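You operate a simulated robot arm through the tools that you are given. There is no shell and no other tool.

The job below is to be done with a simulated robot arm. You get a single attempt, and the scene is never put back.

TASK
Test the limit switch: run the head forward until LIMIT shows, then back it off to 900 mm.
Fine: free the brake, hands clear of the head, then jog; brake on and drive stopped after.

Only the result counts: the job must be done as asked and must still hold three seconds after the hand-in. Knocking over, shifting, dropping, spilling or breaking anything else fails it.

THE ROBOT
A 6-joint arm with a two-finger parallel gripper, fixed in place. Base frame: the origin is on the floor under the middle of its stand, x ahead of it, y to its left, z up. Units: mm, rad, N and s.
With the tool pointing down near the work surface it reaches from about 360 to 880 mm from the base axis. Its first joint turns from -2.007 to 2.007 rad. Payload 3.43 kg.
The TCP is the grasp point between the finger pads, 34 mm short of the fingertips. In the tool frame z runs along the fingers and y along their closing line. Largest opening 128 mm; finger width 24, thickness 12; the body of the gripper, 48 by 130 mm, starts 96 mm behind the TCP.
Orientation is that of the tool frame in the base frame, as a unit quaternion [x, y, z, w]. With the fingers straight down and closing along the base's y, the tool's x points along the base's -x, its y along +y and its z along -z.

THE INTERFACE
- The arm moves only by the tool step_arm. Its argument "increments" is a list of rows, each an object of numbers (a shift or turn left out is 0, a gripper value left out holds the last): "jaw": the gripper command, from -1 (shut) to 1 (fully open), values between in proportion; "dx", "dy", "dz": the shift along the tool's x, y, z in units of 30 mm (1.0 is 30 mm); "ax", "ay", "az": the turn, a rotation vector about the tool's x, y, z in units of 4 degrees (1.0 is 4 degrees). In form: [{"jaw": .., "dx": .., "dy": .., "dz": .., "ax": .., "ay": .., "az": ..}, ...]. A call has 1 to 20 rows; each row shifts and turns the commanded pose from where the row before left it, along the tool's axes as they then stand. A call with a number of a shift or a turn outside -1 to 1 is refused whole. Rows are played at 5 a second. More than 50 mm and 0.15 rad between two rows, or a gripper value outside its range, and nothing of the call is played. A pose out of reach is approached as far as the arm can. The call stops where the force on the tool passes 40 N (or 10 N more than at its start, if that is more) or the arm is blocked; 0.2 s more then pass. Each finger travels about 108 mm/s and halts on what it meets, pressing with about 27 N; the grip force reading is that of the motor and also rises with nothing between the fingers. The clock runs only during rows and for 0.2 s after the last one: add rows that do not move to give the fingers time. The reply holds the time, the measured pose of the TCP, the force on the tool along the base axes, the opening and the grip force, in the units named above and with some noise, with the torque about the TCP (base axes, N m) and any sound that the robot's microphone picked up.
- Cameras (640 x 400 px; columns grow to the right, rows downward): "scene" is fixed at [218.9, 499.5, 1630.2]; the picture's right is [-0.79, -0.61, 0.00], its down [-0.39, 0.51, -0.76] and it looks along [0.46, -0.61, -0.65] (base axes); focal length 364 px, centre (320, 200). "wrist" rides on the gripper at [76, -11, -160] in the tool frame; the picture's right is [0.15, 0.99, 0.00], its down [-0.88, 0.13, -0.46] and it looks along [-0.45, 0.07, 0.89] (tool axes); focal length 234 px, centre (320, 200).
- camera(camera): a new picture of that camera. No time passes.
- slide_trunk(by): moves the trunk up (or, below 0, down) by that many mm; the arm rides with it, the base frame stays. It gives what a move gives, with no picture.
- pixel_to_xyz(camera, pixels): for up to 12 pixels [column, row] of the newest picture of that camera ("zoom" is the newest enlarged one), the place [x, y, z] in the base frame of the surface seen there, good to about 3 mm. No time passes.
- zoom(camera, box): a new picture of the part [left, top, right, bottom] of that camera's present view, enlarged. No time passes.
- sign_off(): hands the job in; it is judged then, once.

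Unless the task says otherwise, let go and move clear before handing in.

The tools are called after "Request:" by a JSON object that holds its "api" and its "payload". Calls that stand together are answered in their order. step_arm: Moves the arm, as the interface text tells. Its arguments: {"type":"object","properties":{"increments":{"type":"array","items":{"type":"object","properties":{"jaw":{"type":"number"},"dx":{"type":"number"},"dy":{"type":"number"},"dz":{"type":"number"},"ax":{"type":"number"},"ay":{"type":"number"},"az":{"type":"number"}}}}},"required":["increments"]} The other tools are called the same way: slide_trunk (by) moves the trunk up or down; camera (camera) takes a picture; pixel_to_xyz (camera, pixels) gives the place of the surface under pixels of a picture; zoom (camera, box) takes an enlarged picture of a part of a camera's view; sign_off () hands the job in.

At the start:

```text
t: 0.0
eef_pos: [452.8, -159.3, 1287.0]
tcp_rot: [0.0, 1.0, 0.0, 0.0]
force: [0.2, 0.4, 0.7]
wrist_torque: [0.02, 0.03, 0.01]
finger_gap: 128.2
gripper_force: 0.0
trunk travel left (down, up): [-625.0, 165.0]
```

scene: 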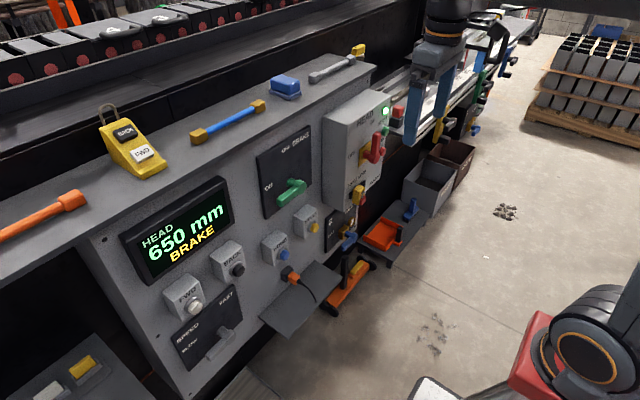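
wrist: 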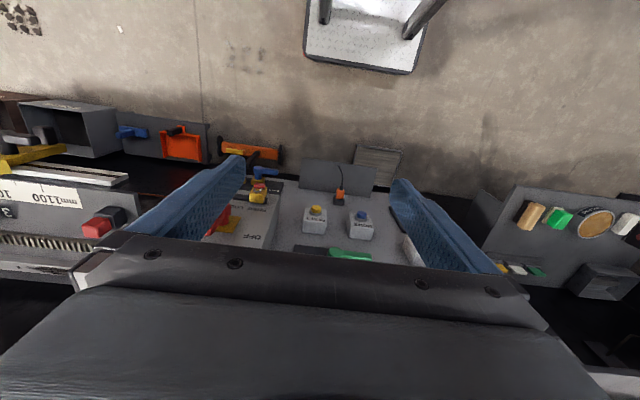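

The display reads HEAD 650 mm BRAKE (pixels ~185,235), with FWD/BACK buttons near (185,300) and (230,260), and a brake lever at (290,190). I'll zoom in for details before moving.

Request:
{"api": "zoom", "payload": {"camera": "scene", "box": [80, 80, 400, 280]}}

Request:
{"api": "zoom", "payload": {"camera": "scene", "box": [120, 220, 360, 370]}}

Request:
{"api": "zoom", "payload": {"camera": "scene", "box": [240, 80, 400, 180]}}

Request:
{"api": "zoom", "payload": {"camera": "scene", "box": [310, 0, 560, 156]}}

Request:
{"api": "zoom", "payload": {"camera": "scene", "box": [240, 170, 400, 270]}}

```text
2.00 times, centred on (240, 180) of scene
```

zoom: 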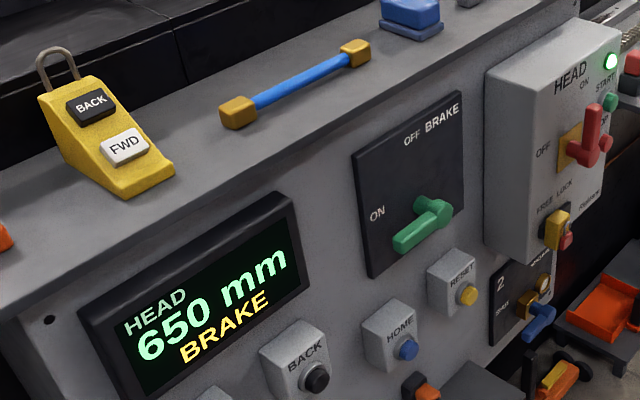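

```text
2.67 times, centred on (240, 295) of scene
```

zoom: 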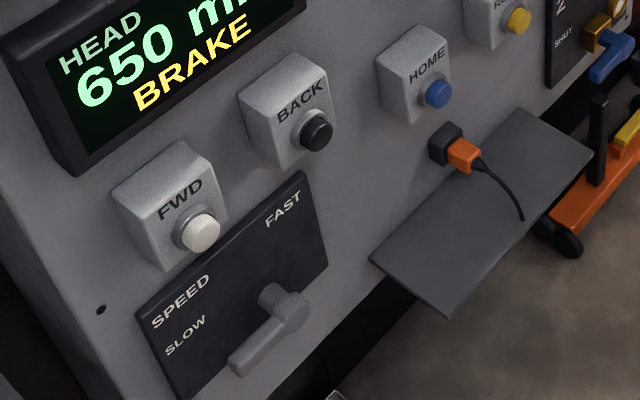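

```text
4.00 times, centred on (320, 130) of scene
```

zoom: 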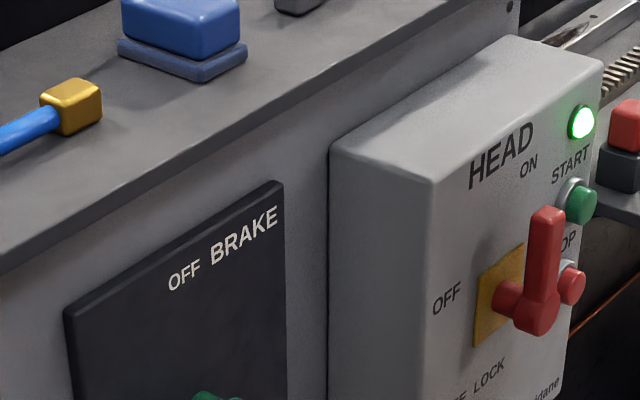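

```text
2.56 times, centred on (435, 78) of scene
```

zoom: 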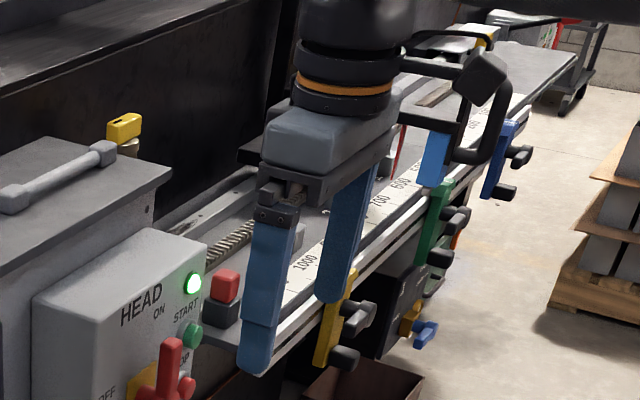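

```text
4.00 times, centred on (320, 220) of scene
```

zoom: 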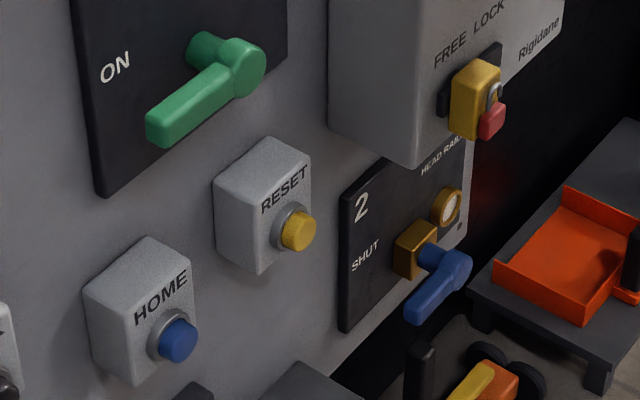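

Zooms show the BRAKE lever at ON, SPEED lever at SLOW, a HEAD box with lamp lit, red disconnect, START/STOP, FREE/LOCK and a valve. I'll measure the places of these things.

Request:
{"api": "camera", "payload": {"camera": "scene"}}

Request:
{"api": "pixel_to_xyz", "payload": {"camera": "scene", "pixels": [[195, 307], [238, 270], [283, 255], [313, 227], [300, 182], [279, 200], [229, 336], [208, 354], [268, 200], [305, 150], [180, 235], [120, 310]]}}

Request:
{"api": "pixel_to_xyz", "payload": {"camera": "scene", "pixels": [[385, 111], [385, 130], [384, 152], [375, 140], [373, 158], [362, 192], [352, 238], [345, 208], [298, 286], [143, 153], [125, 131], [355, 110]]}}

```text
taken
```

scene: 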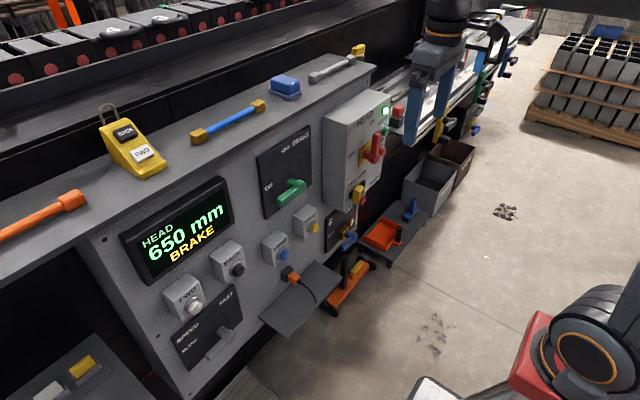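

```text
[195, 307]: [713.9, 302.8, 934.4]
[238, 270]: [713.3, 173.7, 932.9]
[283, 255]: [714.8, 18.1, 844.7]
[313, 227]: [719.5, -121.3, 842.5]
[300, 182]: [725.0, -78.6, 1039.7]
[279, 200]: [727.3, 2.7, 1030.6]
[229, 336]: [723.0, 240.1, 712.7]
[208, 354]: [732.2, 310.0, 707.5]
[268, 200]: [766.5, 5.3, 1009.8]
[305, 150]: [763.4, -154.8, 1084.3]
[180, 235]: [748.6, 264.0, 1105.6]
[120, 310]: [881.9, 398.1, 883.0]
```

```text
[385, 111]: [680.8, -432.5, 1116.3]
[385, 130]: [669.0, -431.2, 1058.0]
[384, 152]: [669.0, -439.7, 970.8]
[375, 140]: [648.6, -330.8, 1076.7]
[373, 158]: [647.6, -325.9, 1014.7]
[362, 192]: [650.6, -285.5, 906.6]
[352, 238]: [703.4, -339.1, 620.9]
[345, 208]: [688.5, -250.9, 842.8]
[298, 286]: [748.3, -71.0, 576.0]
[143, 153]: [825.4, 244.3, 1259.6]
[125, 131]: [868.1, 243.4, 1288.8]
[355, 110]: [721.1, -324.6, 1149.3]
```

The panel face is at x≈775 facing the robot; brake lever pivot is near (y -79, z 1040), pointing to ON (+y). I want to see the rail and the head, so I'll zoom there.

Request:
{"api": "zoom", "payload": {"camera": "scene", "box": [400, 0, 560, 100]}}

Request:
{"api": "zoom", "payload": {"camera": "scene", "box": [340, 90, 420, 140]}}

Request:
{"api": "zoom", "payload": {"camera": "scene", "box": [300, 140, 400, 202]}}

Request:
{"api": "zoom", "payload": {"camera": "scene", "box": [310, 190, 390, 250]}}

Request:
{"api": "zoom", "payload": {"camera": "wrist", "box": [0, 100, 320, 300]}}

Request:
{"api": "zoom", "payload": {"camera": "wrist", "box": [200, 150, 440, 300]}}

Request:
{"api": "zoom", "payload": {"camera": "scene", "box": [0, 300, 160, 400]}}

```text
4.00 times, centred on (480, 50) of scene
```

zoom: 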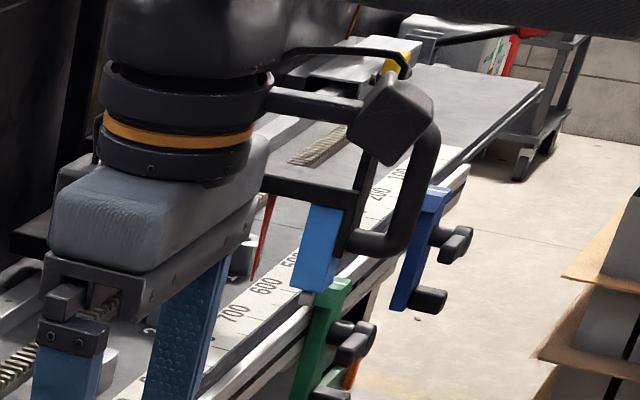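

```text
8.00 times, centred on (380, 115) of scene
```

zoom: 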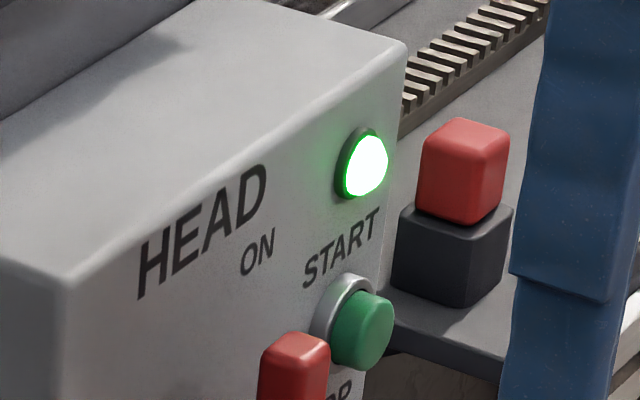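

```text
6.40 times, centred on (350, 171) of scene
```

zoom: 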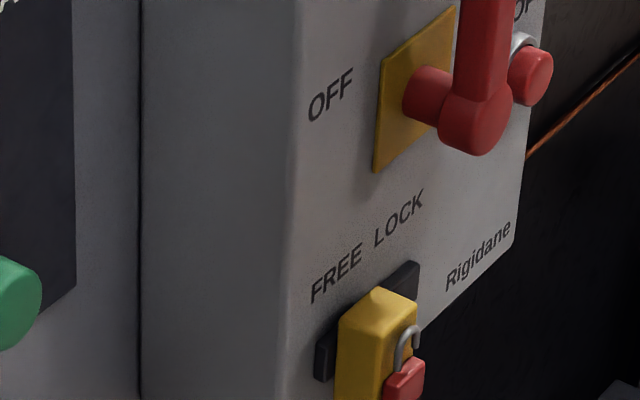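

```text
6.67 times, centred on (350, 220) of scene
```

zoom: 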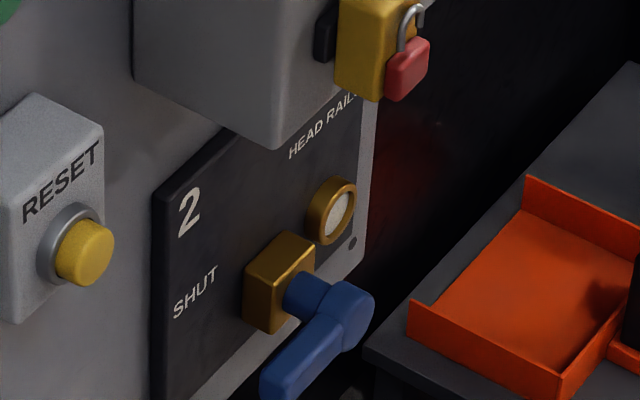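

```text
2.00 times, centred on (160, 200) of wrist
```

zoom: 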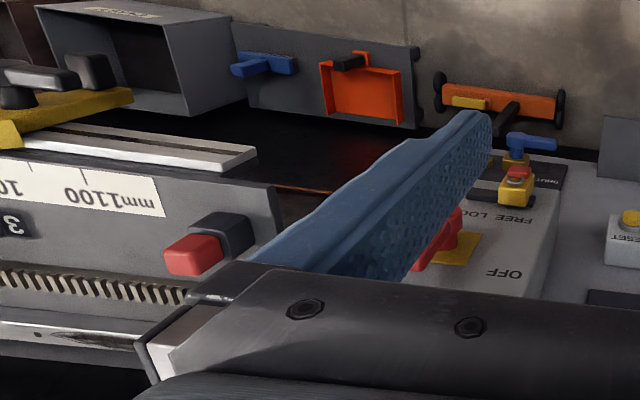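

```text
2.67 times, centred on (320, 225) of wrist
```

zoom: 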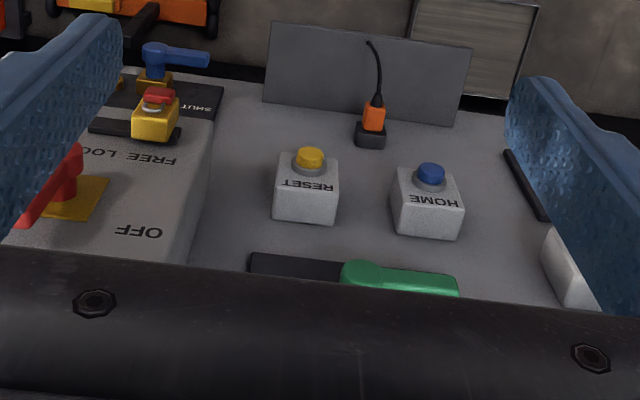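

```text
4.00 times, centred on (80, 350) of scene
```

zoom: 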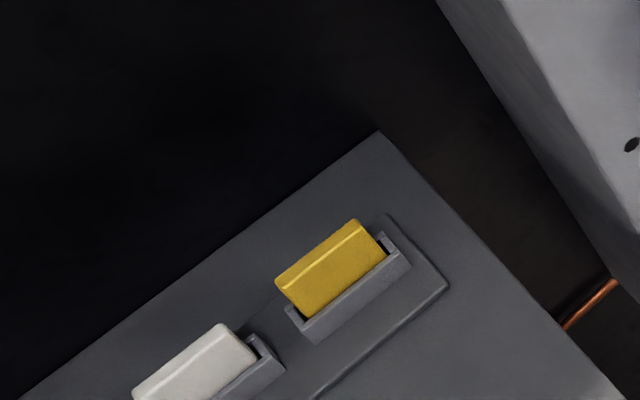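

The gripper hides the head at around 650 on the rail scale (100…1100, 1100 nearest the panel); the red block at (398,112) looks like the end limit switch. I'll lower the trunk first, well clear of everything, to bring the arm to panel height.

Request:
{"api": "slide_trunk", "payload": {"by": -330}}

Request:
{"api": "step_arm", "payload": {"increments": [{"jaw": 1, "dy": 1}, {"dy": 1}, {"dy": 1}, {"dy": 1}, {"dy": 1}]}}

Request:
{"api": "camera", "payload": {"camera": "scene"}}

Request:
{"api": "camera", "payload": {"camera": "wrist"}}

```text
t: 3.2
eef_pos: [452.9, -159.1, 958.3]
tcp_rot: [0.0, 1.0, 0.0, 0.0]
force: [-0.2, 1.2, 0.0]
wrist_torque: [0.0, -0.01, 0.03]
finger_gap: 128.1
gripper_force: 0.1
trunk travel left (down, up): [-295.0, 495.0]
```

```text
t: 4.5
eef_pos: [467.2, -10.1, 959.9]
tcp_rot: [0.0, 1.0, 0.0, -0.002]
force: [0.6, -0.2, 0.2]
wrist_torque: [0.0, 0.0, 0.01]
finger_gap: 128.1
gripper_force: 0.1
out of reach, approached as far as the arm can: row 3, 4
trunk travel left (down, up): [-295.0, 495.0]
```

```text
taken
```

scene: 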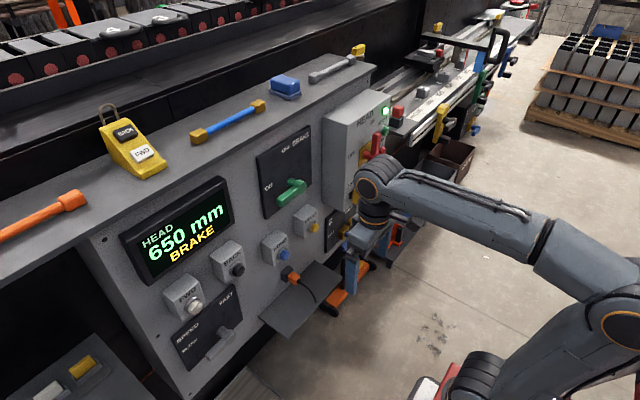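

```text
taken
```

wrist: 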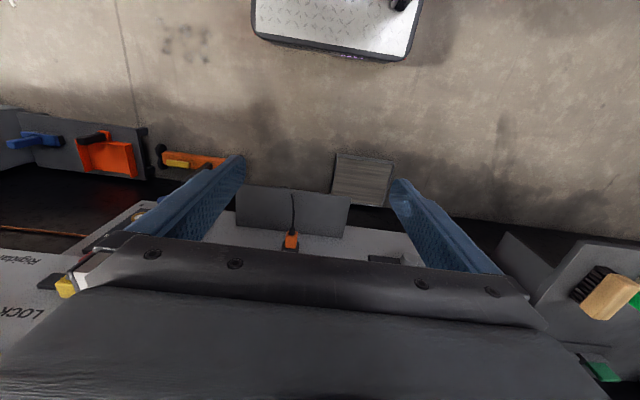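

Now the gripper is off the rail, so the head is visible around (435,55). Let me zoom there to understand the head and the limit switch.

Request:
{"api": "zoom", "payload": {"camera": "scene", "box": [370, 10, 530, 110]}}

Request:
{"api": "zoom", "payload": {"camera": "scene", "box": [370, 50, 490, 150]}}

Request:
{"api": "zoom", "payload": {"camera": "scene", "box": [400, 0, 560, 60]}}

```text
4.00 times, centred on (450, 60) of scene
```

zoom: 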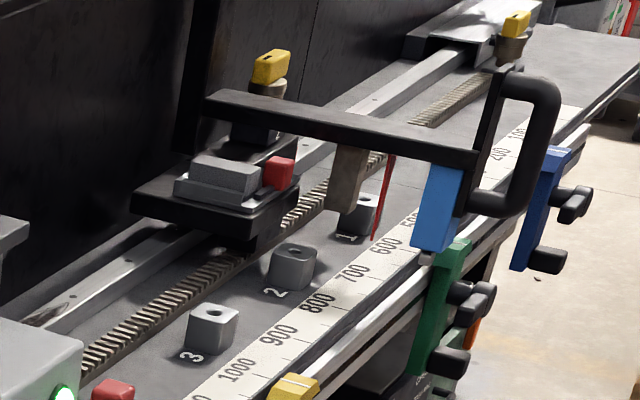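

```text
4.00 times, centred on (430, 100) of scene
```

zoom: 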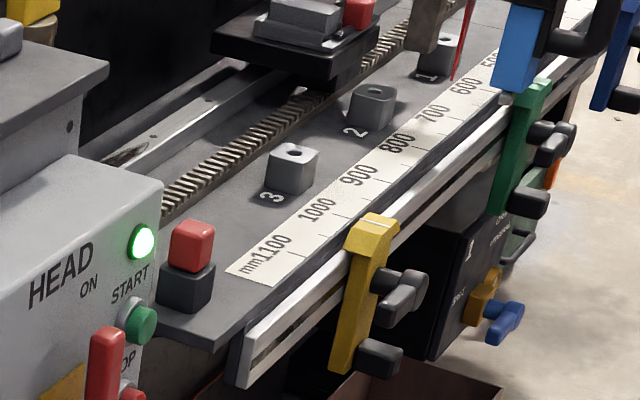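

```text
4.00 times, centred on (480, 30) of scene
```

zoom: 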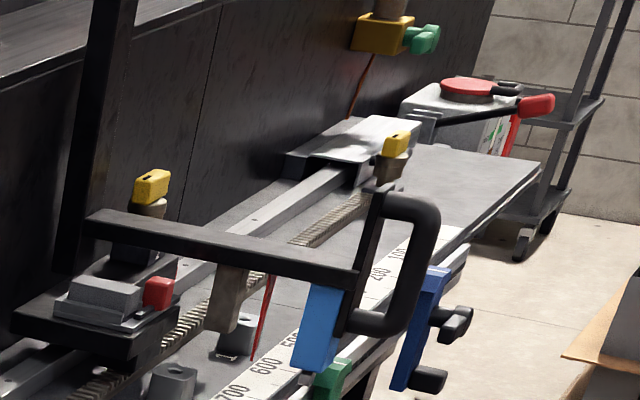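

The head pointer (red) is at 650; rail clamps (green, yellow, blue) sit on the front rail and a red block sits at the near end. I'll measure these to see what lies in the head's path.

Request:
{"api": "zoom", "payload": {"camera": "scene", "box": [370, 10, 530, 110]}}

Request:
{"api": "pixel_to_xyz", "payload": {"camera": "zoom", "pixels": [[376, 235], [435, 210], [450, 260], [295, 380], [545, 160], [278, 172], [115, 388], [225, 178], [280, 335], [350, 270], [410, 150], [345, 190]]}}

Request:
{"api": "pixel_to_xyz", "payload": {"camera": "zoom", "pixels": [[235, 365], [315, 300], [385, 245], [515, 225], [515, 90], [255, 110], [270, 65], [515, 25], [250, 240], [205, 210], [430, 330], [465, 245]]}}

```text
4.00 times, centred on (450, 60) of scene
```

zoom: 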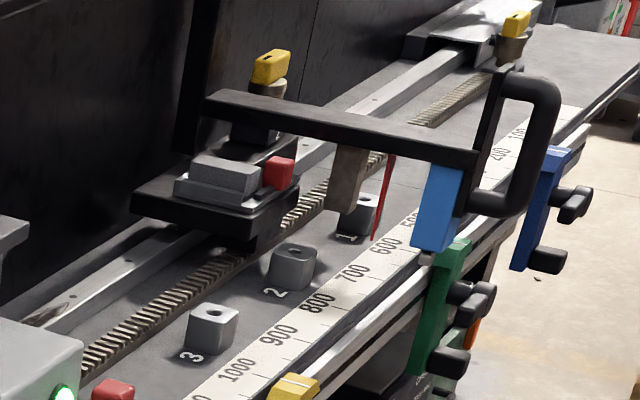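

```text
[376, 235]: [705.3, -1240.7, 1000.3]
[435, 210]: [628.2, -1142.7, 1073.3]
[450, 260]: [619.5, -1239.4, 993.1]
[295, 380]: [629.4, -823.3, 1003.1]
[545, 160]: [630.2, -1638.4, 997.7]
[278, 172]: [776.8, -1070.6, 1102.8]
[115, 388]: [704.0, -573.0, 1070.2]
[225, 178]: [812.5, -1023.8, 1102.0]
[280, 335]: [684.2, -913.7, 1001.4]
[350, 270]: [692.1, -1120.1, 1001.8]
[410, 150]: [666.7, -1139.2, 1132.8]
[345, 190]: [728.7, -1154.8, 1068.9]
```

```text
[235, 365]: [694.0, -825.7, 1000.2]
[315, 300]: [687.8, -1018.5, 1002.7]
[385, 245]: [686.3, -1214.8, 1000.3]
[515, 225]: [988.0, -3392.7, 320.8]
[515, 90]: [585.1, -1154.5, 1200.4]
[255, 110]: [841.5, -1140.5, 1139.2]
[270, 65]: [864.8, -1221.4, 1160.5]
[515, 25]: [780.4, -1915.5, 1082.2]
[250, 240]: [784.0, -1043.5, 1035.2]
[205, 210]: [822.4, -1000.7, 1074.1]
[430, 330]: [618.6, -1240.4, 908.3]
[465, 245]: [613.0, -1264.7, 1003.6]
```

Scale maps to y ≈ p − 1820, so the head arm at y≈-1143 with its blue tab must pass the yellow clamp (y≈-823, i.e. ~1000 mm). I need to check whether the tab clears the clamp; zooming closer.

Request:
{"api": "zoom", "payload": {"camera": "scene", "box": [460, 40, 520, 78]}}

Request:
{"api": "pixel_to_xyz", "payload": {"camera": "zoom", "pixels": [[150, 140], [150, 200], [150, 225], [140, 235], [190, 240], [190, 220], [230, 250], [200, 290], [250, 290], [130, 215], [230, 200], [170, 260]]}}

Request:
{"api": "zoom", "payload": {"camera": "scene", "box": [410, 90, 490, 140]}}

Request:
{"api": "pixel_to_xyz", "payload": {"camera": "zoom", "pixels": [[240, 105], [280, 100], [230, 140], [250, 90], [215, 120], [295, 110], [270, 125], [450, 200]]}}

```text
10.53 times, centred on (490, 59) of scene
```

zoom: 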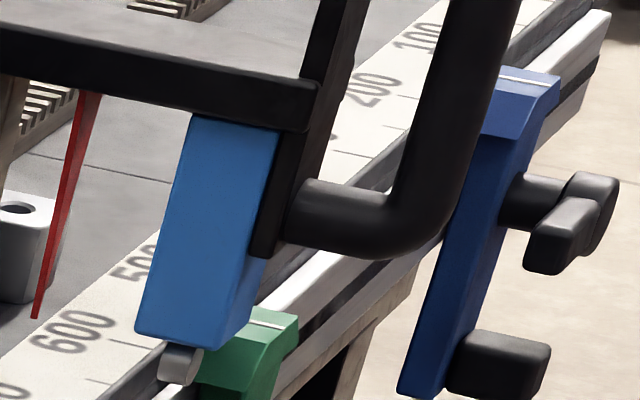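

```text
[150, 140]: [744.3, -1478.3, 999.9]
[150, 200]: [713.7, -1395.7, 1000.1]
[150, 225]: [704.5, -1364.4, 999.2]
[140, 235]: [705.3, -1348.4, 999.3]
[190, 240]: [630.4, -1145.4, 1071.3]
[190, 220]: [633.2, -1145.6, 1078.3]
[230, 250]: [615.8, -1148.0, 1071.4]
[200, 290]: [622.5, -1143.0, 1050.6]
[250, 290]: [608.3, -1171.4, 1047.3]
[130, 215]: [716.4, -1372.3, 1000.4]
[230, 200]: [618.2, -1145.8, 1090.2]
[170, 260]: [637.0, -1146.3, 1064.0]
```

```text
8.00 times, centred on (450, 115) of scene
```

zoom: 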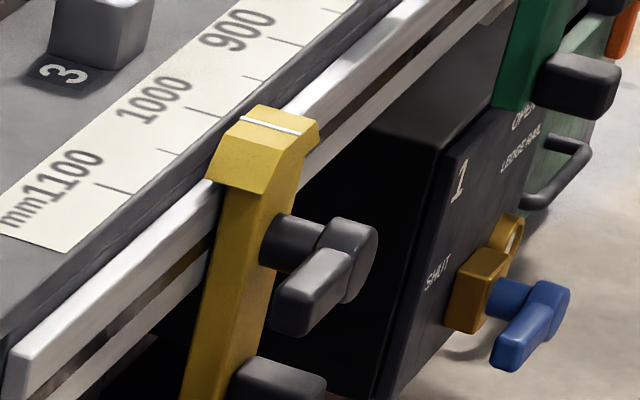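

```text
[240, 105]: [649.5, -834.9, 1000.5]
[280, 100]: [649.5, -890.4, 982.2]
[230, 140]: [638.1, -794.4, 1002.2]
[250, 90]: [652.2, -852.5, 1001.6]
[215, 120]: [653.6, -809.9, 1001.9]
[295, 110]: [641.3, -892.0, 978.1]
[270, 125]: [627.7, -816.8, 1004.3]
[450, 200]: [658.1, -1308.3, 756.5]
```

The blue block on the head is the limit switch (plunger beneath), and the yellow dog near 1000 mm will trip it; nothing is in its path. Next I'll turn the tool to point at the panel, moving it gently while still clear of it.

Request:
{"api": "step_arm", "payload": {"increments": [{"jaw": -1, "dx": -0.4, "ay": -1}, {"dx": -0.4, "ay": -1}, {"dx": -0.4, "ay": -1}, {"dx": -0.4, "ay": -1}, {"dx": -0.4, "ay": -1}, {"dx": -0.4, "ay": -1}, {"dx": -0.4, "ay": -1}, {"dx": -0.4, "ay": -1}, {"dx": -0.4, "ay": -1}, {"dx": -0.4, "ay": -1}]}}

Request:
{"api": "camera", "payload": {"camera": "scene"}}

```text
t: 6.7
eef_pos: [630.2, -12.4, 995.7]
tcp_rot: [0.0, 0.94, 0.0, 0.341]
force: [-0.6, 0.1, -0.4]
wrist_torque: [0.01, 0.02, -0.03]
finger_gap: 0.0
gripper_force: 27.0
out of reach, approached as far as the arm can: row 1, 2, 3, 4, 5, 6, 7, 8, 9, 10
trunk travel left (down, up): [-295.0, 495.0]
```

```text
taken
```

scene: 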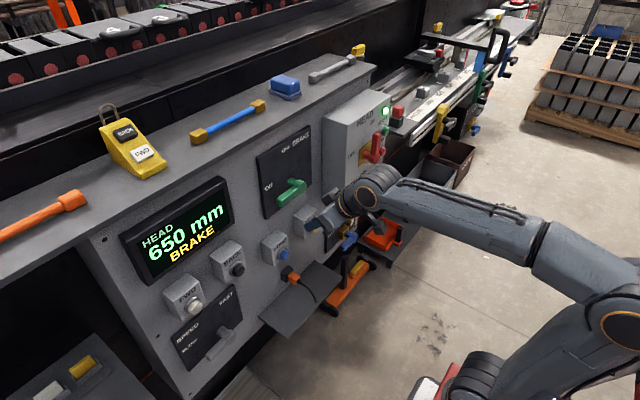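

The arm reports out of reach with the wrist this close to the base, so I'll look at where its links are to choose a better trunk height.

Request:
{"api": "pixel_to_xyz", "payload": {"camera": "scene", "pixels": [[615, 325], [560, 250], [485, 370], [440, 385], [380, 185], [345, 200], [355, 200], [310, 222], [450, 205], [630, 370], [430, 395], [520, 380]]}}

Request:
{"api": "camera", "payload": {"camera": "wrist"}}

```text
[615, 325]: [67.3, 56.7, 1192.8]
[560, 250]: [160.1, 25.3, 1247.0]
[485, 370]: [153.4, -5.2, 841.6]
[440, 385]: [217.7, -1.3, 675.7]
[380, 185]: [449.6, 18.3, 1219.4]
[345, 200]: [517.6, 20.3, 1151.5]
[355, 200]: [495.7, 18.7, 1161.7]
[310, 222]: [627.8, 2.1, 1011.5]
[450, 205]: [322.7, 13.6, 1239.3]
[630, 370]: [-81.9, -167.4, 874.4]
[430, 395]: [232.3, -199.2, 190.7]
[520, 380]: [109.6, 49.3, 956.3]
```

```text
taken
```

wrist: 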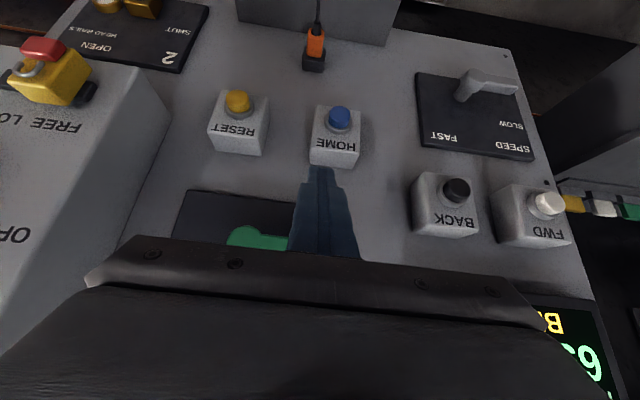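

The shoulder sits at about z 840 with the upper arm leaning back to its limit; raising the trunk will let the wrist sit lower relative to the shoulder. I'll raise it 200 mm and finish the turn to horizontal.

Request:
{"api": "slide_trunk", "payload": {"by": 200}}

Request:
{"api": "step_arm", "payload": {"increments": [{"jaw": -1, "ay": -1}, {"ay": -1}, {"dz": -0.5, "dx": 0.5, "ay": -1}, {"dz": -0.5, "dx": 0.5, "ay": -1}, {"dx": 0.5, "ay": -1}, {"dx": 0.5, "ay": -1}]}}

```text
t: 8.8
eef_pos: [630.4, -13.2, 1195.4]
tcp_rot: [0.0, 0.94, 0.0, 0.342]
force: [-0.1, 0.2, -0.4]
wrist_torque: [0.01, -0.03, 0.03]
finger_gap: 0.1
gripper_force: 26.6
trunk travel left (down, up): [-495.0, 295.0]
```

```text
t: 10.2
eef_pos: [620.8, -13.0, 1159.6]
tcp_rot: [0.0, 0.849, 0.0, 0.528]
force: [0.0, 0.1, -0.1]
wrist_torque: [0.0, 0.02, 0.01]
finger_gap: 0.3
gripper_force: 27.5
out of reach, approached as far as the arm can: row 4, 5, 6
trunk travel left (down, up): [-495.0, 295.0]
```

The tool now points 26° below horizontal. I'll lower it straight down about 110 mm (clear of the panel, x stays ~620), then finish the turn.

Request:
{"api": "step_arm", "payload": {"increments": [{"dx": 0.8, "dz": 0.4}, {"dx": 0.8, "dz": 0.4}, {"dx": 0.8, "dz": 0.4}, {"dx": 0.8, "dz": 0.4}, {"ay": -1}, {"ay": -1}, {"ay": -1}]}}

Request:
{"api": "camera", "payload": {"camera": "scene"}}

Request:
{"api": "camera", "payload": {"camera": "wrist"}}

```text
t: 11.8
eef_pos: [616.6, -39.7, 1071.5]
tcp_rot: [-0.003, 0.789, 0.004, 0.615]
force: [0.9, -0.3, -0.3]
wrist_torque: [0.0, 0.02, 0.02]
finger_gap: 0.0
gripper_force: 27.0
out of reach, approached as far as the arm can: row 1, 2, 5, 6, 7
trunk travel left (down, up): [-495.0, 295.0]
```

```text
taken
```

scene: 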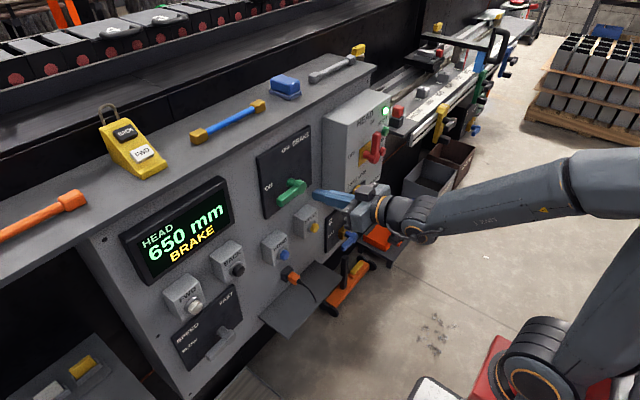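

```text
taken
```

wrist: 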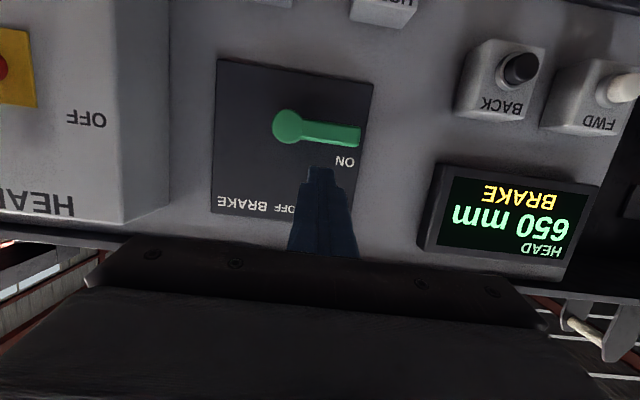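

The wrist view now shows the brake lever: hub at (288,126), tip at (355,133), pointing to ON; OFF is upward (image down). I'll measure it precisely.

Request:
{"api": "pixel_to_xyz", "payload": {"camera": "wrist", "pixels": [[288, 126], [275, 126], [300, 126], [288, 113], [288, 140], [330, 131], [355, 134], [330, 122], [330, 142], [357, 144], [345, 100], [345, 161]]}}

Request:
{"api": "pixel_to_xyz", "payload": {"camera": "wrist", "pixels": [[520, 67], [617, 90], [515, 105], [480, 45], [590, 62], [565, 120], [297, 210], [240, 205], [362, 120], [275, 60], [318, 180], [318, 240]]}}

Request:
{"api": "zoom", "payload": {"camera": "scene", "box": [240, 130, 370, 211]}}

```text
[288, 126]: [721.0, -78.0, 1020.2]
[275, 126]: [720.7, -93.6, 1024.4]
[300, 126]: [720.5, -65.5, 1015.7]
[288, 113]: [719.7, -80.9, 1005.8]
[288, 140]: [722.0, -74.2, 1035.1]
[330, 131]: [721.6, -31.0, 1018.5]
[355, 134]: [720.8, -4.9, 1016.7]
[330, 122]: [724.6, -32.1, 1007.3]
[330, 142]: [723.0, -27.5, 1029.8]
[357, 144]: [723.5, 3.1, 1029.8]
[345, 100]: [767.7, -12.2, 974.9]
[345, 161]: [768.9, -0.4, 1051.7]
```

```text
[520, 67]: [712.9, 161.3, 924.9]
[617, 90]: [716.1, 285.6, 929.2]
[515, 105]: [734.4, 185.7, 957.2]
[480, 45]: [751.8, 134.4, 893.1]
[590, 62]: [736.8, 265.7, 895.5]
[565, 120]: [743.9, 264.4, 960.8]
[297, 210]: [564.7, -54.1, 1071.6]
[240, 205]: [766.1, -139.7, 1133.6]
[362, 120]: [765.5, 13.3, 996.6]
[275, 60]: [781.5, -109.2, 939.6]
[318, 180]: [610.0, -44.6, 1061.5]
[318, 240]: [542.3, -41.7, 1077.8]
```

```text
4.92 times, centred on (305, 170) of scene
```

zoom: 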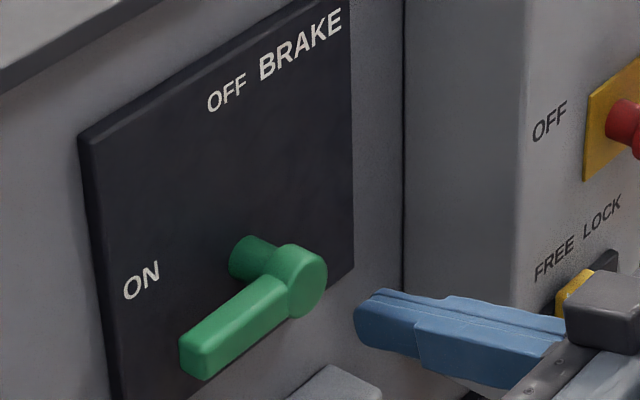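

The lever arm spans x≈720–742, z≈1007–1030, hub at (y -78, z 1021). I'll go below the lever with closed fingers (z≈977), staying at x≈660, and level the tool there.

Request:
{"api": "step_arm", "payload": {"increments": [{"dx": 0.68, "dz": 0.55, "dy": 0.21}, {"dx": 0.68, "dz": 0.55, "dy": 0.21}, {"dx": 0.68, "dz": 0.55, "dy": 0.21}, {"dx": 0.68, "dz": 0.55, "dy": 0.21}, {"ay": -1}, {"ay": -1}, {"ay": -1}, {"ay": -0.5}, {}]}}

Request:
{"api": "camera", "payload": {"camera": "wrist"}}

```text
t: 13.8
eef_pos: [658.5, -86.5, 1007.2]
tcp_rot: [0.007, 0.708, 0.008, 0.706]
force: [-0.5, 0.6, -0.5]
wrist_torque: [-0.02, -0.02, 0.0]
finger_gap: 0.0
gripper_force: 26.8
out of reach, approached as far as the arm can: row 1, 2, 3, 4, 5, 6, 7, 8
trunk travel left (down, up): [-495.0, 295.0]
```

```text
taken
```

wrist: 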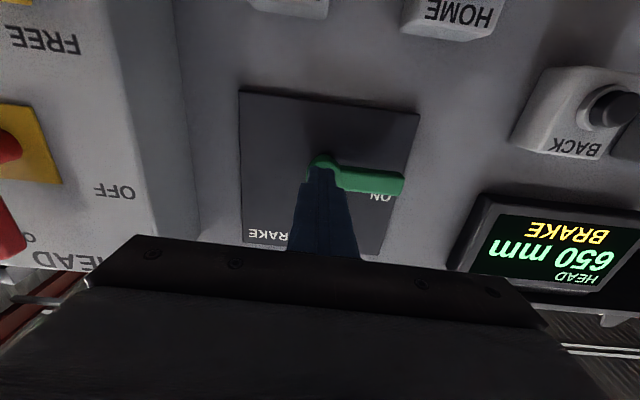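

The tool is level now but slid to y≈-86, z≈1007 because the arm folds too tightly near the centre. I'll look at the arm's posture in the scene to choose the trunk height.

Request:
{"api": "camera", "payload": {"camera": "scene"}}

Request:
{"api": "pixel_to_xyz", "payload": {"camera": "scene", "pixels": [[600, 185], [545, 380], [500, 210], [415, 215], [390, 210], [560, 195], [620, 250], [630, 180], [600, 320], [575, 400], [520, 375], [370, 200]]}}

```text
taken
```

scene: 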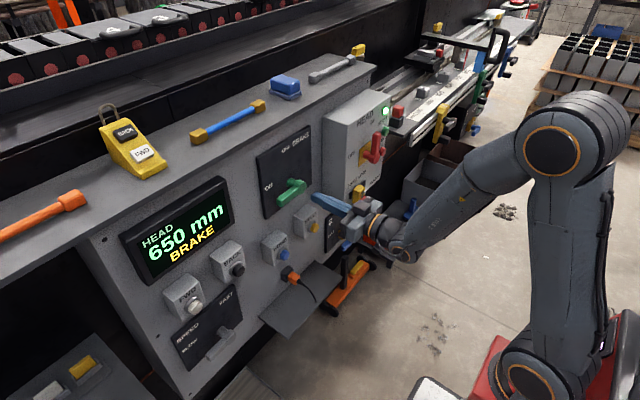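

```text
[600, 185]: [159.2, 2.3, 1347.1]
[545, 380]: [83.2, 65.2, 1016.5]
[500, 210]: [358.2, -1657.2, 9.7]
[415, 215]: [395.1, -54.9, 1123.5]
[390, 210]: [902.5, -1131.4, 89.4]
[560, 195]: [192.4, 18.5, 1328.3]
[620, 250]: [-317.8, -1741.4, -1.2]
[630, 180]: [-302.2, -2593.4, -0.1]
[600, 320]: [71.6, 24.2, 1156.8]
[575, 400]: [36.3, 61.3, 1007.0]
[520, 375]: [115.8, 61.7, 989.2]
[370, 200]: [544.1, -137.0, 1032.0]
```

The elbow is folded to its limit because shoulder and wrist are level (shoulder z≈1000). Raising the trunk 150 mm more gives room; then I'll lower the tool to below the lever at y≈-15.

Request:
{"api": "slide_trunk", "payload": {"by": 150}}

Request:
{"api": "step_arm", "payload": {"increments": [{"dx": 0.9, "dy": 0.4}, {"dx": 0.9, "dy": 0.4}, {"dx": 0.9, "dy": 0.4}, {"dx": 0.9, "dy": 0.4}, {"dx": 0.9, "dy": 0.4}, {"dx": 0.8, "dy": 0.4}, {"dx": 0.7}]}}

Request:
{"api": "camera", "payload": {"camera": "wrist"}}

```text
t: 15.6
eef_pos: [617.0, -86.5, 1157.4]
tcp_rot: [0.008, 0.709, 0.009, 0.705]
force: [-0.4, 0.2, 0.4]
wrist_torque: [-0.02, -0.01, 0.0]
finger_gap: 0.2
gripper_force: 26.8
trunk travel left (down, up): [-645.0, 145.0]
```

```text
t: 17.2
eef_pos: [650.9, -96.9, 1074.8]
tcp_rot: [0.023, 0.711, 0.026, 0.702]
force: [-1.4, 0.8, 0.6]
wrist_torque: [0.02, -0.01, -0.02]
finger_gap: 0.0
gripper_force: 27.1
out of reach, approached as far as the arm can: row 1, 2, 3, 4, 5, 6, 7
trunk travel left (down, up): [-645.0, 145.0]
```

```text
taken
```

wrist: 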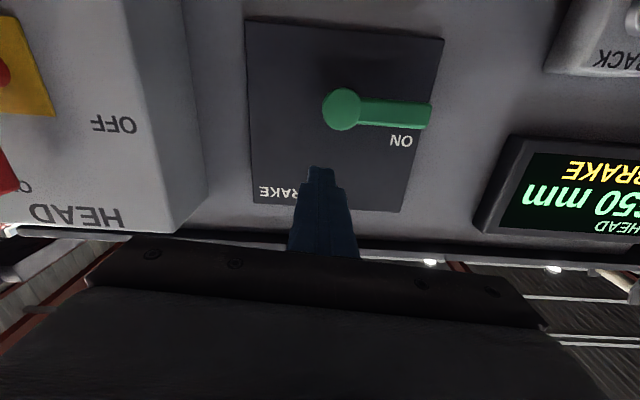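

Still reported out of reach with the tool at (651,-97,1075); I'll test whether extending toward the panel (above the lever, tip to ~715) gives normal tracking.

Request:
{"api": "step_arm", "payload": {"increments": [{"dz": 0.5}, {"dz": 0.5}, {}]}}

Request:
{"api": "camera", "payload": {"camera": "scene"}}

```text
t: 18.0
eef_pos: [689.7, -106.3, 1089.3]
tcp_rot: [0.014, 0.71, 0.016, 0.704]
force: [0.1, 0.0, -0.2]
wrist_torque: [0.05, -0.03, 0.01]
finger_gap: 0.0
gripper_force: 26.2
out of reach, approached as far as the arm can: row 1, 2
trunk travel left (down, up): [-645.0, 145.0]
```

```text
taken
```

scene: 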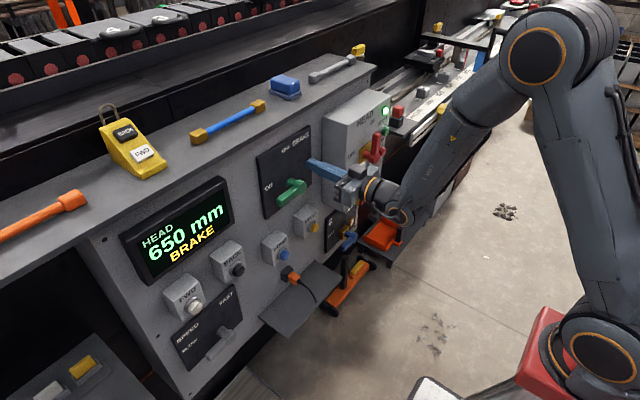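

I'll measure the joints in this view (elbow circle at (535,55), shoulder circle at (600,355), wrist at (395,215)) to understand which limit is holding the arm.

Request:
{"api": "pixel_to_xyz", "payload": {"camera": "scene", "pixels": [[535, 55], [602, 357], [398, 205], [395, 222], [375, 195], [470, 125], [560, 200], [352, 190], [420, 185], [325, 172]]}}

Request:
{"api": "zoom", "payload": {"camera": "scene", "box": [290, 130, 450, 240]}}

```text
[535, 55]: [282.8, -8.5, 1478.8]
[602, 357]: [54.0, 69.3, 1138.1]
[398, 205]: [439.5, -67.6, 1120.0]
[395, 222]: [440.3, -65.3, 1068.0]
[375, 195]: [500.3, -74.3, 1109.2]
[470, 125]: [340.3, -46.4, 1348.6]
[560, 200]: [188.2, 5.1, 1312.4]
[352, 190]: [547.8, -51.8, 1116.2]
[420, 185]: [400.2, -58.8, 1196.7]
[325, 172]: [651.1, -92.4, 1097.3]
```

```text
3.64 times, centred on (370, 185) of scene
```

zoom: 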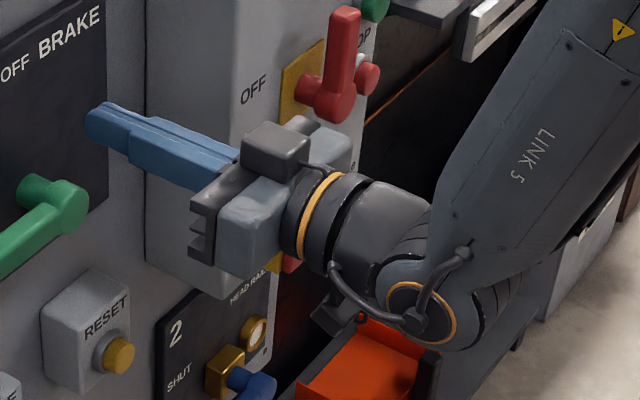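

Readings suggest the arm may still be settling after each call (x changed during the trunk slide). I'll wait a second with idle rows and read the settled pose.

Request:
{"api": "step_arm", "payload": {"increments": [{}, {}, {}, {}, {}]}}

```text
t: 19.2
eef_pos: [689.9, -107.6, 1089.7]
tcp_rot: [0.014, 0.71, 0.017, 0.704]
force: [0.5, 0.5, -0.4]
wrist_torque: [0.01, 0.03, 0.01]
finger_gap: 0.1
gripper_force: 26.8
trunk travel left (down, up): [-645.0, 145.0]
```

Settled at (690,-108,1090). I'll try small single-axis moves to see which direction is free: first +y 20 mm.

Request:
{"api": "step_arm", "payload": {"increments": [{"dy": 0.4}, {}, {}]}}

Request:
{"api": "step_arm", "payload": {"increments": [{"dx": 0.4}, {}, {}]}}

Request:
{"api": "step_arm", "payload": {"increments": [{"dx": -0.8}, {}, {}]}}

```text
t: 20.0
eef_pos: [691.4, -102.6, 1095.4]
tcp_rot: [0.01, 0.71, 0.018, 0.704]
force: [0.0, -0.1, -0.5]
wrist_torque: [-0.01, -0.02, 0.0]
finger_gap: 0.0
gripper_force: 27.0
out of reach, approached as far as the arm can: row 1
trunk travel left (down, up): [-645.0, 145.0]
```

```text
t: 20.8
eef_pos: [693.9, -106.9, 1088.9]
tcp_rot: [0.013, 0.71, 0.016, 0.704]
force: [-0.6, 0.1, -0.3]
wrist_torque: [0.0, 0.02, -0.01]
finger_gap: 0.0
gripper_force: 26.8
out of reach, approached as far as the arm can: row 1
trunk travel left (down, up): [-645.0, 145.0]
```

```text
t: 21.6
eef_pos: [694.7, -108.8, 1113.0]
tcp_rot: [0.009, 0.709, 0.01, 0.705]
force: [-0.3, -0.1, -0.5]
wrist_torque: [0.02, 0.0, 0.0]
finger_gap: 0.0
gripper_force: 27.0
trunk travel left (down, up): [-645.0, 145.0]
```

Moving up is free while down/inward isn't: the wrist bend limit (forearm too steep). Lowering the trunk will flatten the forearm, so I'll first lift the tool 210 mm and retract slightly, then drop the trunk by 220 mm.

Request:
{"api": "step_arm", "payload": {"increments": [{"dx": -1}, {"dx": -1}, {"dx": -1}, {"dx": -1}, {"dx": -1}, {"dx": -1}, {"dx": -1}, {}, {}]}}

```text
t: 23.6
eef_pos: [696.2, -111.2, 1322.3]
tcp_rot: [0.007, 0.709, 0.008, 0.706]
force: [0.8, 0.2, 0.9]
wrist_torque: [0.01, -0.01, 0.02]
finger_gap: 0.0
gripper_force: 27.2
trunk travel left (down, up): [-645.0, 145.0]
```

Tracking is clean now. Lowering the trunk 220 mm, then checking.

Request:
{"api": "slide_trunk", "payload": {"by": -220}}

Request:
{"api": "step_arm", "payload": {"increments": [{"dz": -0.3, "dy": 0.8}, {"dz": -0.3, "dy": 0.8}, {"dy": 0.8}, {"dy": 0.8}, {"dy": 0.8}, {"dy": 0.8}, {"dy": 0.8}, {}, {}]}}

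Request:
{"api": "camera", "payload": {"camera": "wrist"}}

```text
t: 25.9
eef_pos: [696.4, -110.9, 1103.2]
tcp_rot: [0.007, 0.709, 0.009, 0.706]
force: [-0.4, 0.0, 0.2]
wrist_torque: [0.0, 0.02, 0.02]
finger_gap: 0.0
gripper_force: 26.9
trunk travel left (down, up): [-425.0, 365.0]
```

```text
t: 27.9
eef_pos: [665.8, -43.4, 1122.2]
tcp_rot: [0.003, 0.71, 0.013, 0.704]
force: [0.3, 0.0, 1.0]
wrist_torque: [-0.01, -0.01, 0.0]
finger_gap: 0.0
gripper_force: 26.5
out of reach, approached as far as the arm can: row 3, 4, 5, 6, 7
trunk travel left (down, up): [-425.0, 365.0]
```

```text
taken
```

wrist: 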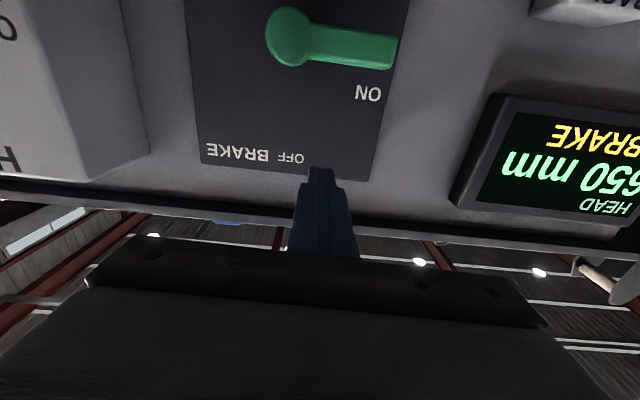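

Now at (666,-43,1122), limited only by being high. Going down to z≈977 with y≈-15 in front of the lever (tip x≈700, lever front 720).

Request:
{"api": "step_arm", "payload": {"increments": [{"dx": 0.97}, {"dx": 0.97}, {"dx": 0.97, "dy": 0.3}, {"dx": 0.97, "dy": 0.3}, {"dx": 0.97, "dy": 0.3}, {}, {}]}}

Request:
{"api": "camera", "payload": {"camera": "wrist"}}

```text
t: 29.5
eef_pos: [651.4, -68.2, 984.8]
tcp_rot: [0.005, 0.709, 0.011, 0.705]
force: [0.0, -0.2, -0.4]
wrist_torque: [0.01, 0.01, -0.01]
finger_gap: 0.0
gripper_force: 27.2
out of reach, approached as far as the arm can: row 1, 2, 3, 4, 5
trunk travel left (down, up): [-425.0, 365.0]
```

```text
taken
```

wrist: 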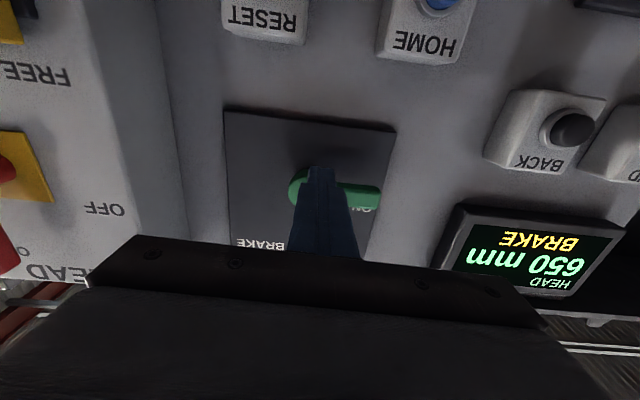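

The pattern fits a forearm-roll limit: the tool needs to point sideways by ~12° relative to the arm plane. I'll yaw the tool ~16° (fingers toward +y) and then move to just below the lever at (680,-22,975).

Request:
{"api": "step_arm", "payload": {"increments": [{"ax": -1}, {"ax": -1}, {"ax": -1}, {"ax": -1}, {"dx": 0.17, "dy": 0.6, "dz": 0.67}, {"dx": 0.17, "dy": 0.6, "dz": 0.67}, {}, {}]}}

Request:
{"api": "camera", "payload": {"camera": "wrist"}}

Request:
{"api": "camera", "payload": {"camera": "scene"}}

```text
t: 31.3
eef_pos: [680.2, -21.7, 975.6]
tcp_rot: [-0.091, 0.701, 0.108, 0.699]
force: [0.6, 0.3, 0.1]
wrist_torque: [0.01, 0.01, 0.0]
finger_gap: 0.0
gripper_force: 27.4
trunk travel left (down, up): [-425.0, 365.0]
```

```text
taken
```

wrist: 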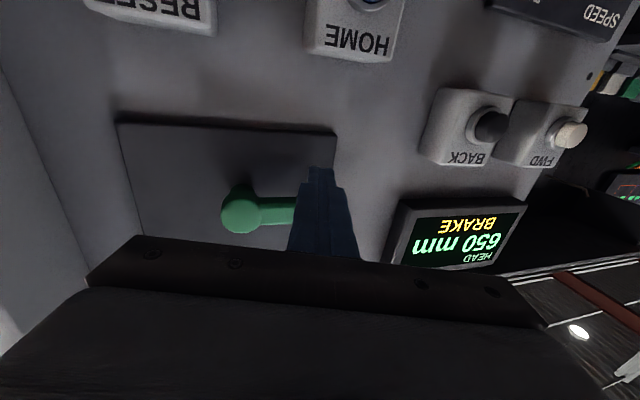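

```text
taken
```

scene: 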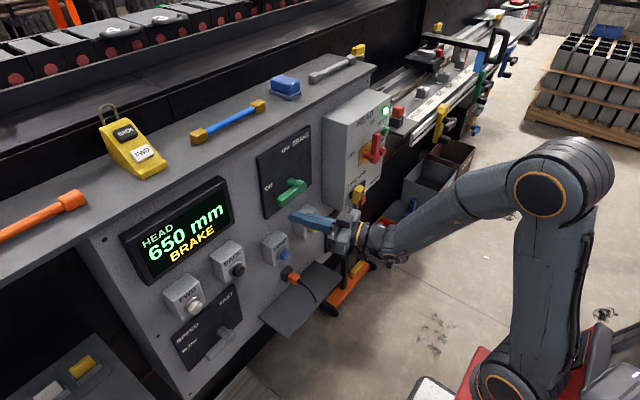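

Tracking is exact now: TCP (680,-22,976), just below the lever. Advancing the closed fingertips under the lever arm (tip x≈750, plate at 767).

Request:
{"api": "step_arm", "payload": {"increments": [{"dz": 0.6, "dy": -0.172}, {"dz": 0.585, "dy": -0.172}, {}, {}]}}

Request:
{"api": "zoom", "payload": {"camera": "scene", "box": [240, 150, 370, 231]}}

```text
t: 32.3
eef_pos: [718.3, -22.9, 975.1]
tcp_rot: [-0.09, 0.701, 0.107, 0.7]
force: [0.3, -0.6, 0.4]
wrist_torque: [0.0, -0.01, -0.02]
finger_gap: 0.0
gripper_force: 26.5
trunk travel left (down, up): [-425.0, 365.0]
```

```text
4.92 times, centred on (305, 190) of scene
```

zoom: 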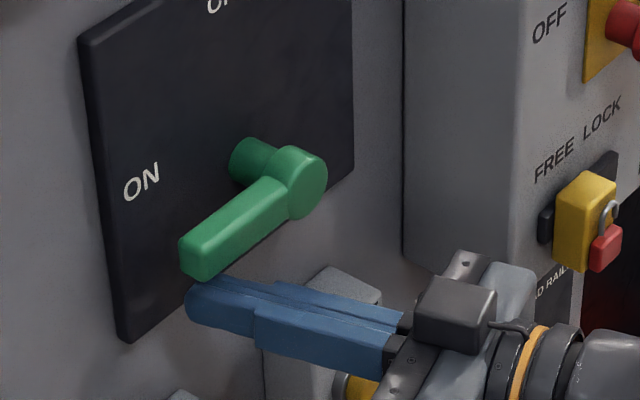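

The fingertips sit right beneath the green lever arm. Pushing it up along its arc toward OFF.

Request:
{"api": "step_arm", "payload": {"increments": [{"dx": -0.73}, {"dx": -0.457, "dy": 0.15, "dz": 0.043}, {"dx": -0.52, "dy": 0.032, "dz": 0.009}, {"dx": -0.543, "dy": -0.112, "dz": -0.032}, {"dx": -0.523, "dy": -0.272, "dz": -0.078}, {"dx": -0.433, "dy": -0.429, "dz": -0.123}, {"dx": -0.29, "dy": -0.554, "dz": -0.159}, {"dy": -0.1, "dz": -0.028}, {}]}}

Request:
{"api": "zoom", "payload": {"camera": "scene", "box": [110, 110, 370, 272]}}

```text
t: 34.4
eef_pos: [717.9, -59.9, 1079.6]
tcp_rot: [-0.096, 0.7, 0.11, 0.699]
force: [7.4, 41.2, -0.1]
wrist_torque: [-0.01, 0.04, 0.22]
finger_gap: 0.0
gripper_force: 26.9
trunk travel left (down, up): [-425.0, 365.0]
stopped in row 9: the force on the tool passed its limit at 43 N (the readings are from after the stop); the commanded pose is now the measured one
```

```text
2.46 times, centred on (240, 191) of scene
```

zoom: 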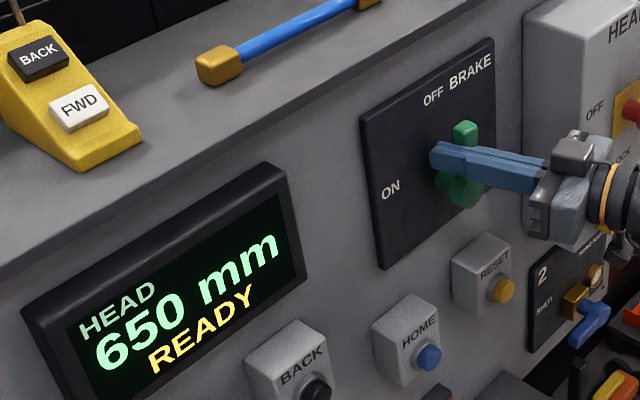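

The display now reads "650 mm READY" with the lever at OFF. I'll back off the lever gently and retract from the panel.

Request:
{"api": "step_arm", "payload": {"increments": [{"dy": 0.3, "dz": 0.09}, {"dz": -0.64, "dy": 0.184}, {"dz": -0.64, "dy": 0.184}, {"dz": -0.64, "dy": 0.184}, {}]}}

Request:
{"api": "zoom", "payload": {"camera": "scene", "box": [110, 110, 370, 272]}}

```text
t: 35.6
eef_pos: [658.3, -56.6, 1079.1]
tcp_rot: [-0.093, 0.701, 0.108, 0.699]
force: [-0.4, -0.1, -0.7]
wrist_torque: [0.01, 0.01, 0.02]
finger_gap: 0.1
gripper_force: 27.4
trunk travel left (down, up): [-425.0, 365.0]
```

```text
2.46 times, centred on (240, 191) of scene
```

zoom: 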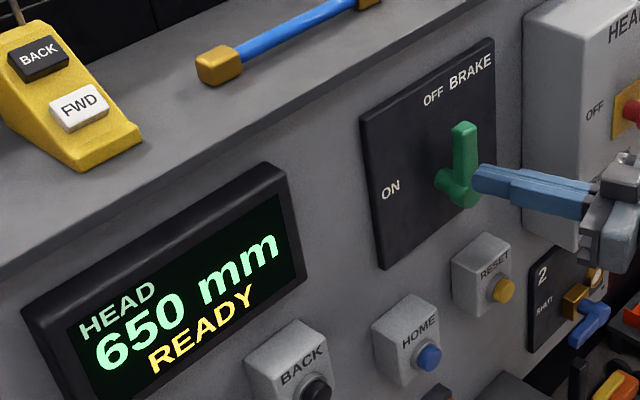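

Lever stays at OFF, display READY. Now I'll tilt the tool down (clear of the panel) so the arm can swing over to the +y side without the roll limit.

Request:
{"api": "step_arm", "payload": {"increments": [{"ay": 1}, {"ay": 1}, {"ay": 1}, {"ay": 1}, {"ay": 1}, {"ay": 1}, {"ay": 1}, {"ay": 1}, {"ay": 1}, {"ay": 1}, {"ay": 1}, {"ay": 1}, {"ay": 1}, {"ay": 1}, {"ay": 1}, {"ay": 1}, {"ay": 1}, {"ay": 1}, {}, {}]}}

```text
t: 39.8
eef_pos: [658.9, -54.9, 1078.4]
tcp_rot: [-0.138, 0.978, 0.033, 0.153]
force: [-0.1, 0.1, 0.3]
wrist_torque: [0.01, 0.02, 0.01]
finger_gap: 0.0
gripper_force: 26.9
trunk travel left (down, up): [-425.0, 365.0]
```

Tilt done cleanly. Now removing the 16° yaw and moving along +y toward the FWD/BACK buttons.

Request:
{"api": "step_arm", "payload": {"increments": [{"ax": 0.31, "az": 0.95}, {"ax": 0.31, "az": 0.95}, {"ax": 0.31, "az": 0.95}, {"ax": 0.31, "az": 0.95}, {"dy": 0.95}, {"dy": 0.95}, {"dy": 0.95}, {"dy": 0.95}, {"dy": 0.95}, {"dy": 0.95}, {"dy": 0.95}, {"dy": 0.95}, {"dy": 0.95}, {"dy": 0.95}, {}, {}]}}

Request:
{"api": "camera", "payload": {"camera": "wrist"}}

Request:
{"api": "camera", "payload": {"camera": "scene"}}

```text
t: 43.2
eef_pos: [657.0, 229.0, 1083.6]
tcp_rot: [-0.001, 0.988, 0.011, 0.153]
force: [0.4, 0.1, -0.3]
wrist_torque: [-0.02, 0.0, 0.03]
finger_gap: 0.0
gripper_force: 26.8
trunk travel left (down, up): [-425.0, 365.0]
```

```text
taken
```

wrist: 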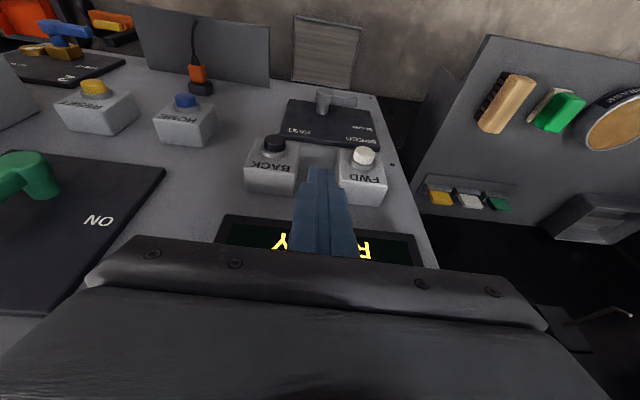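

```text
taken
```

scene: 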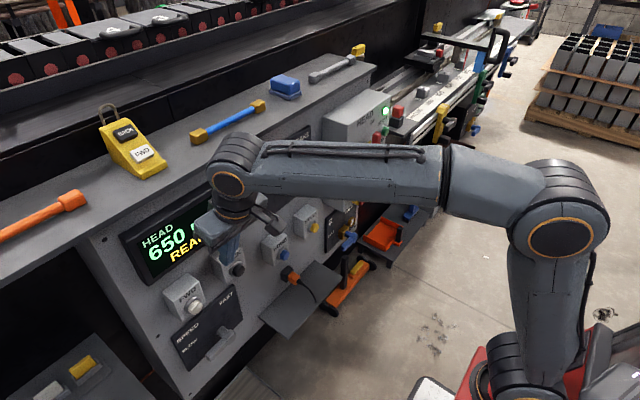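

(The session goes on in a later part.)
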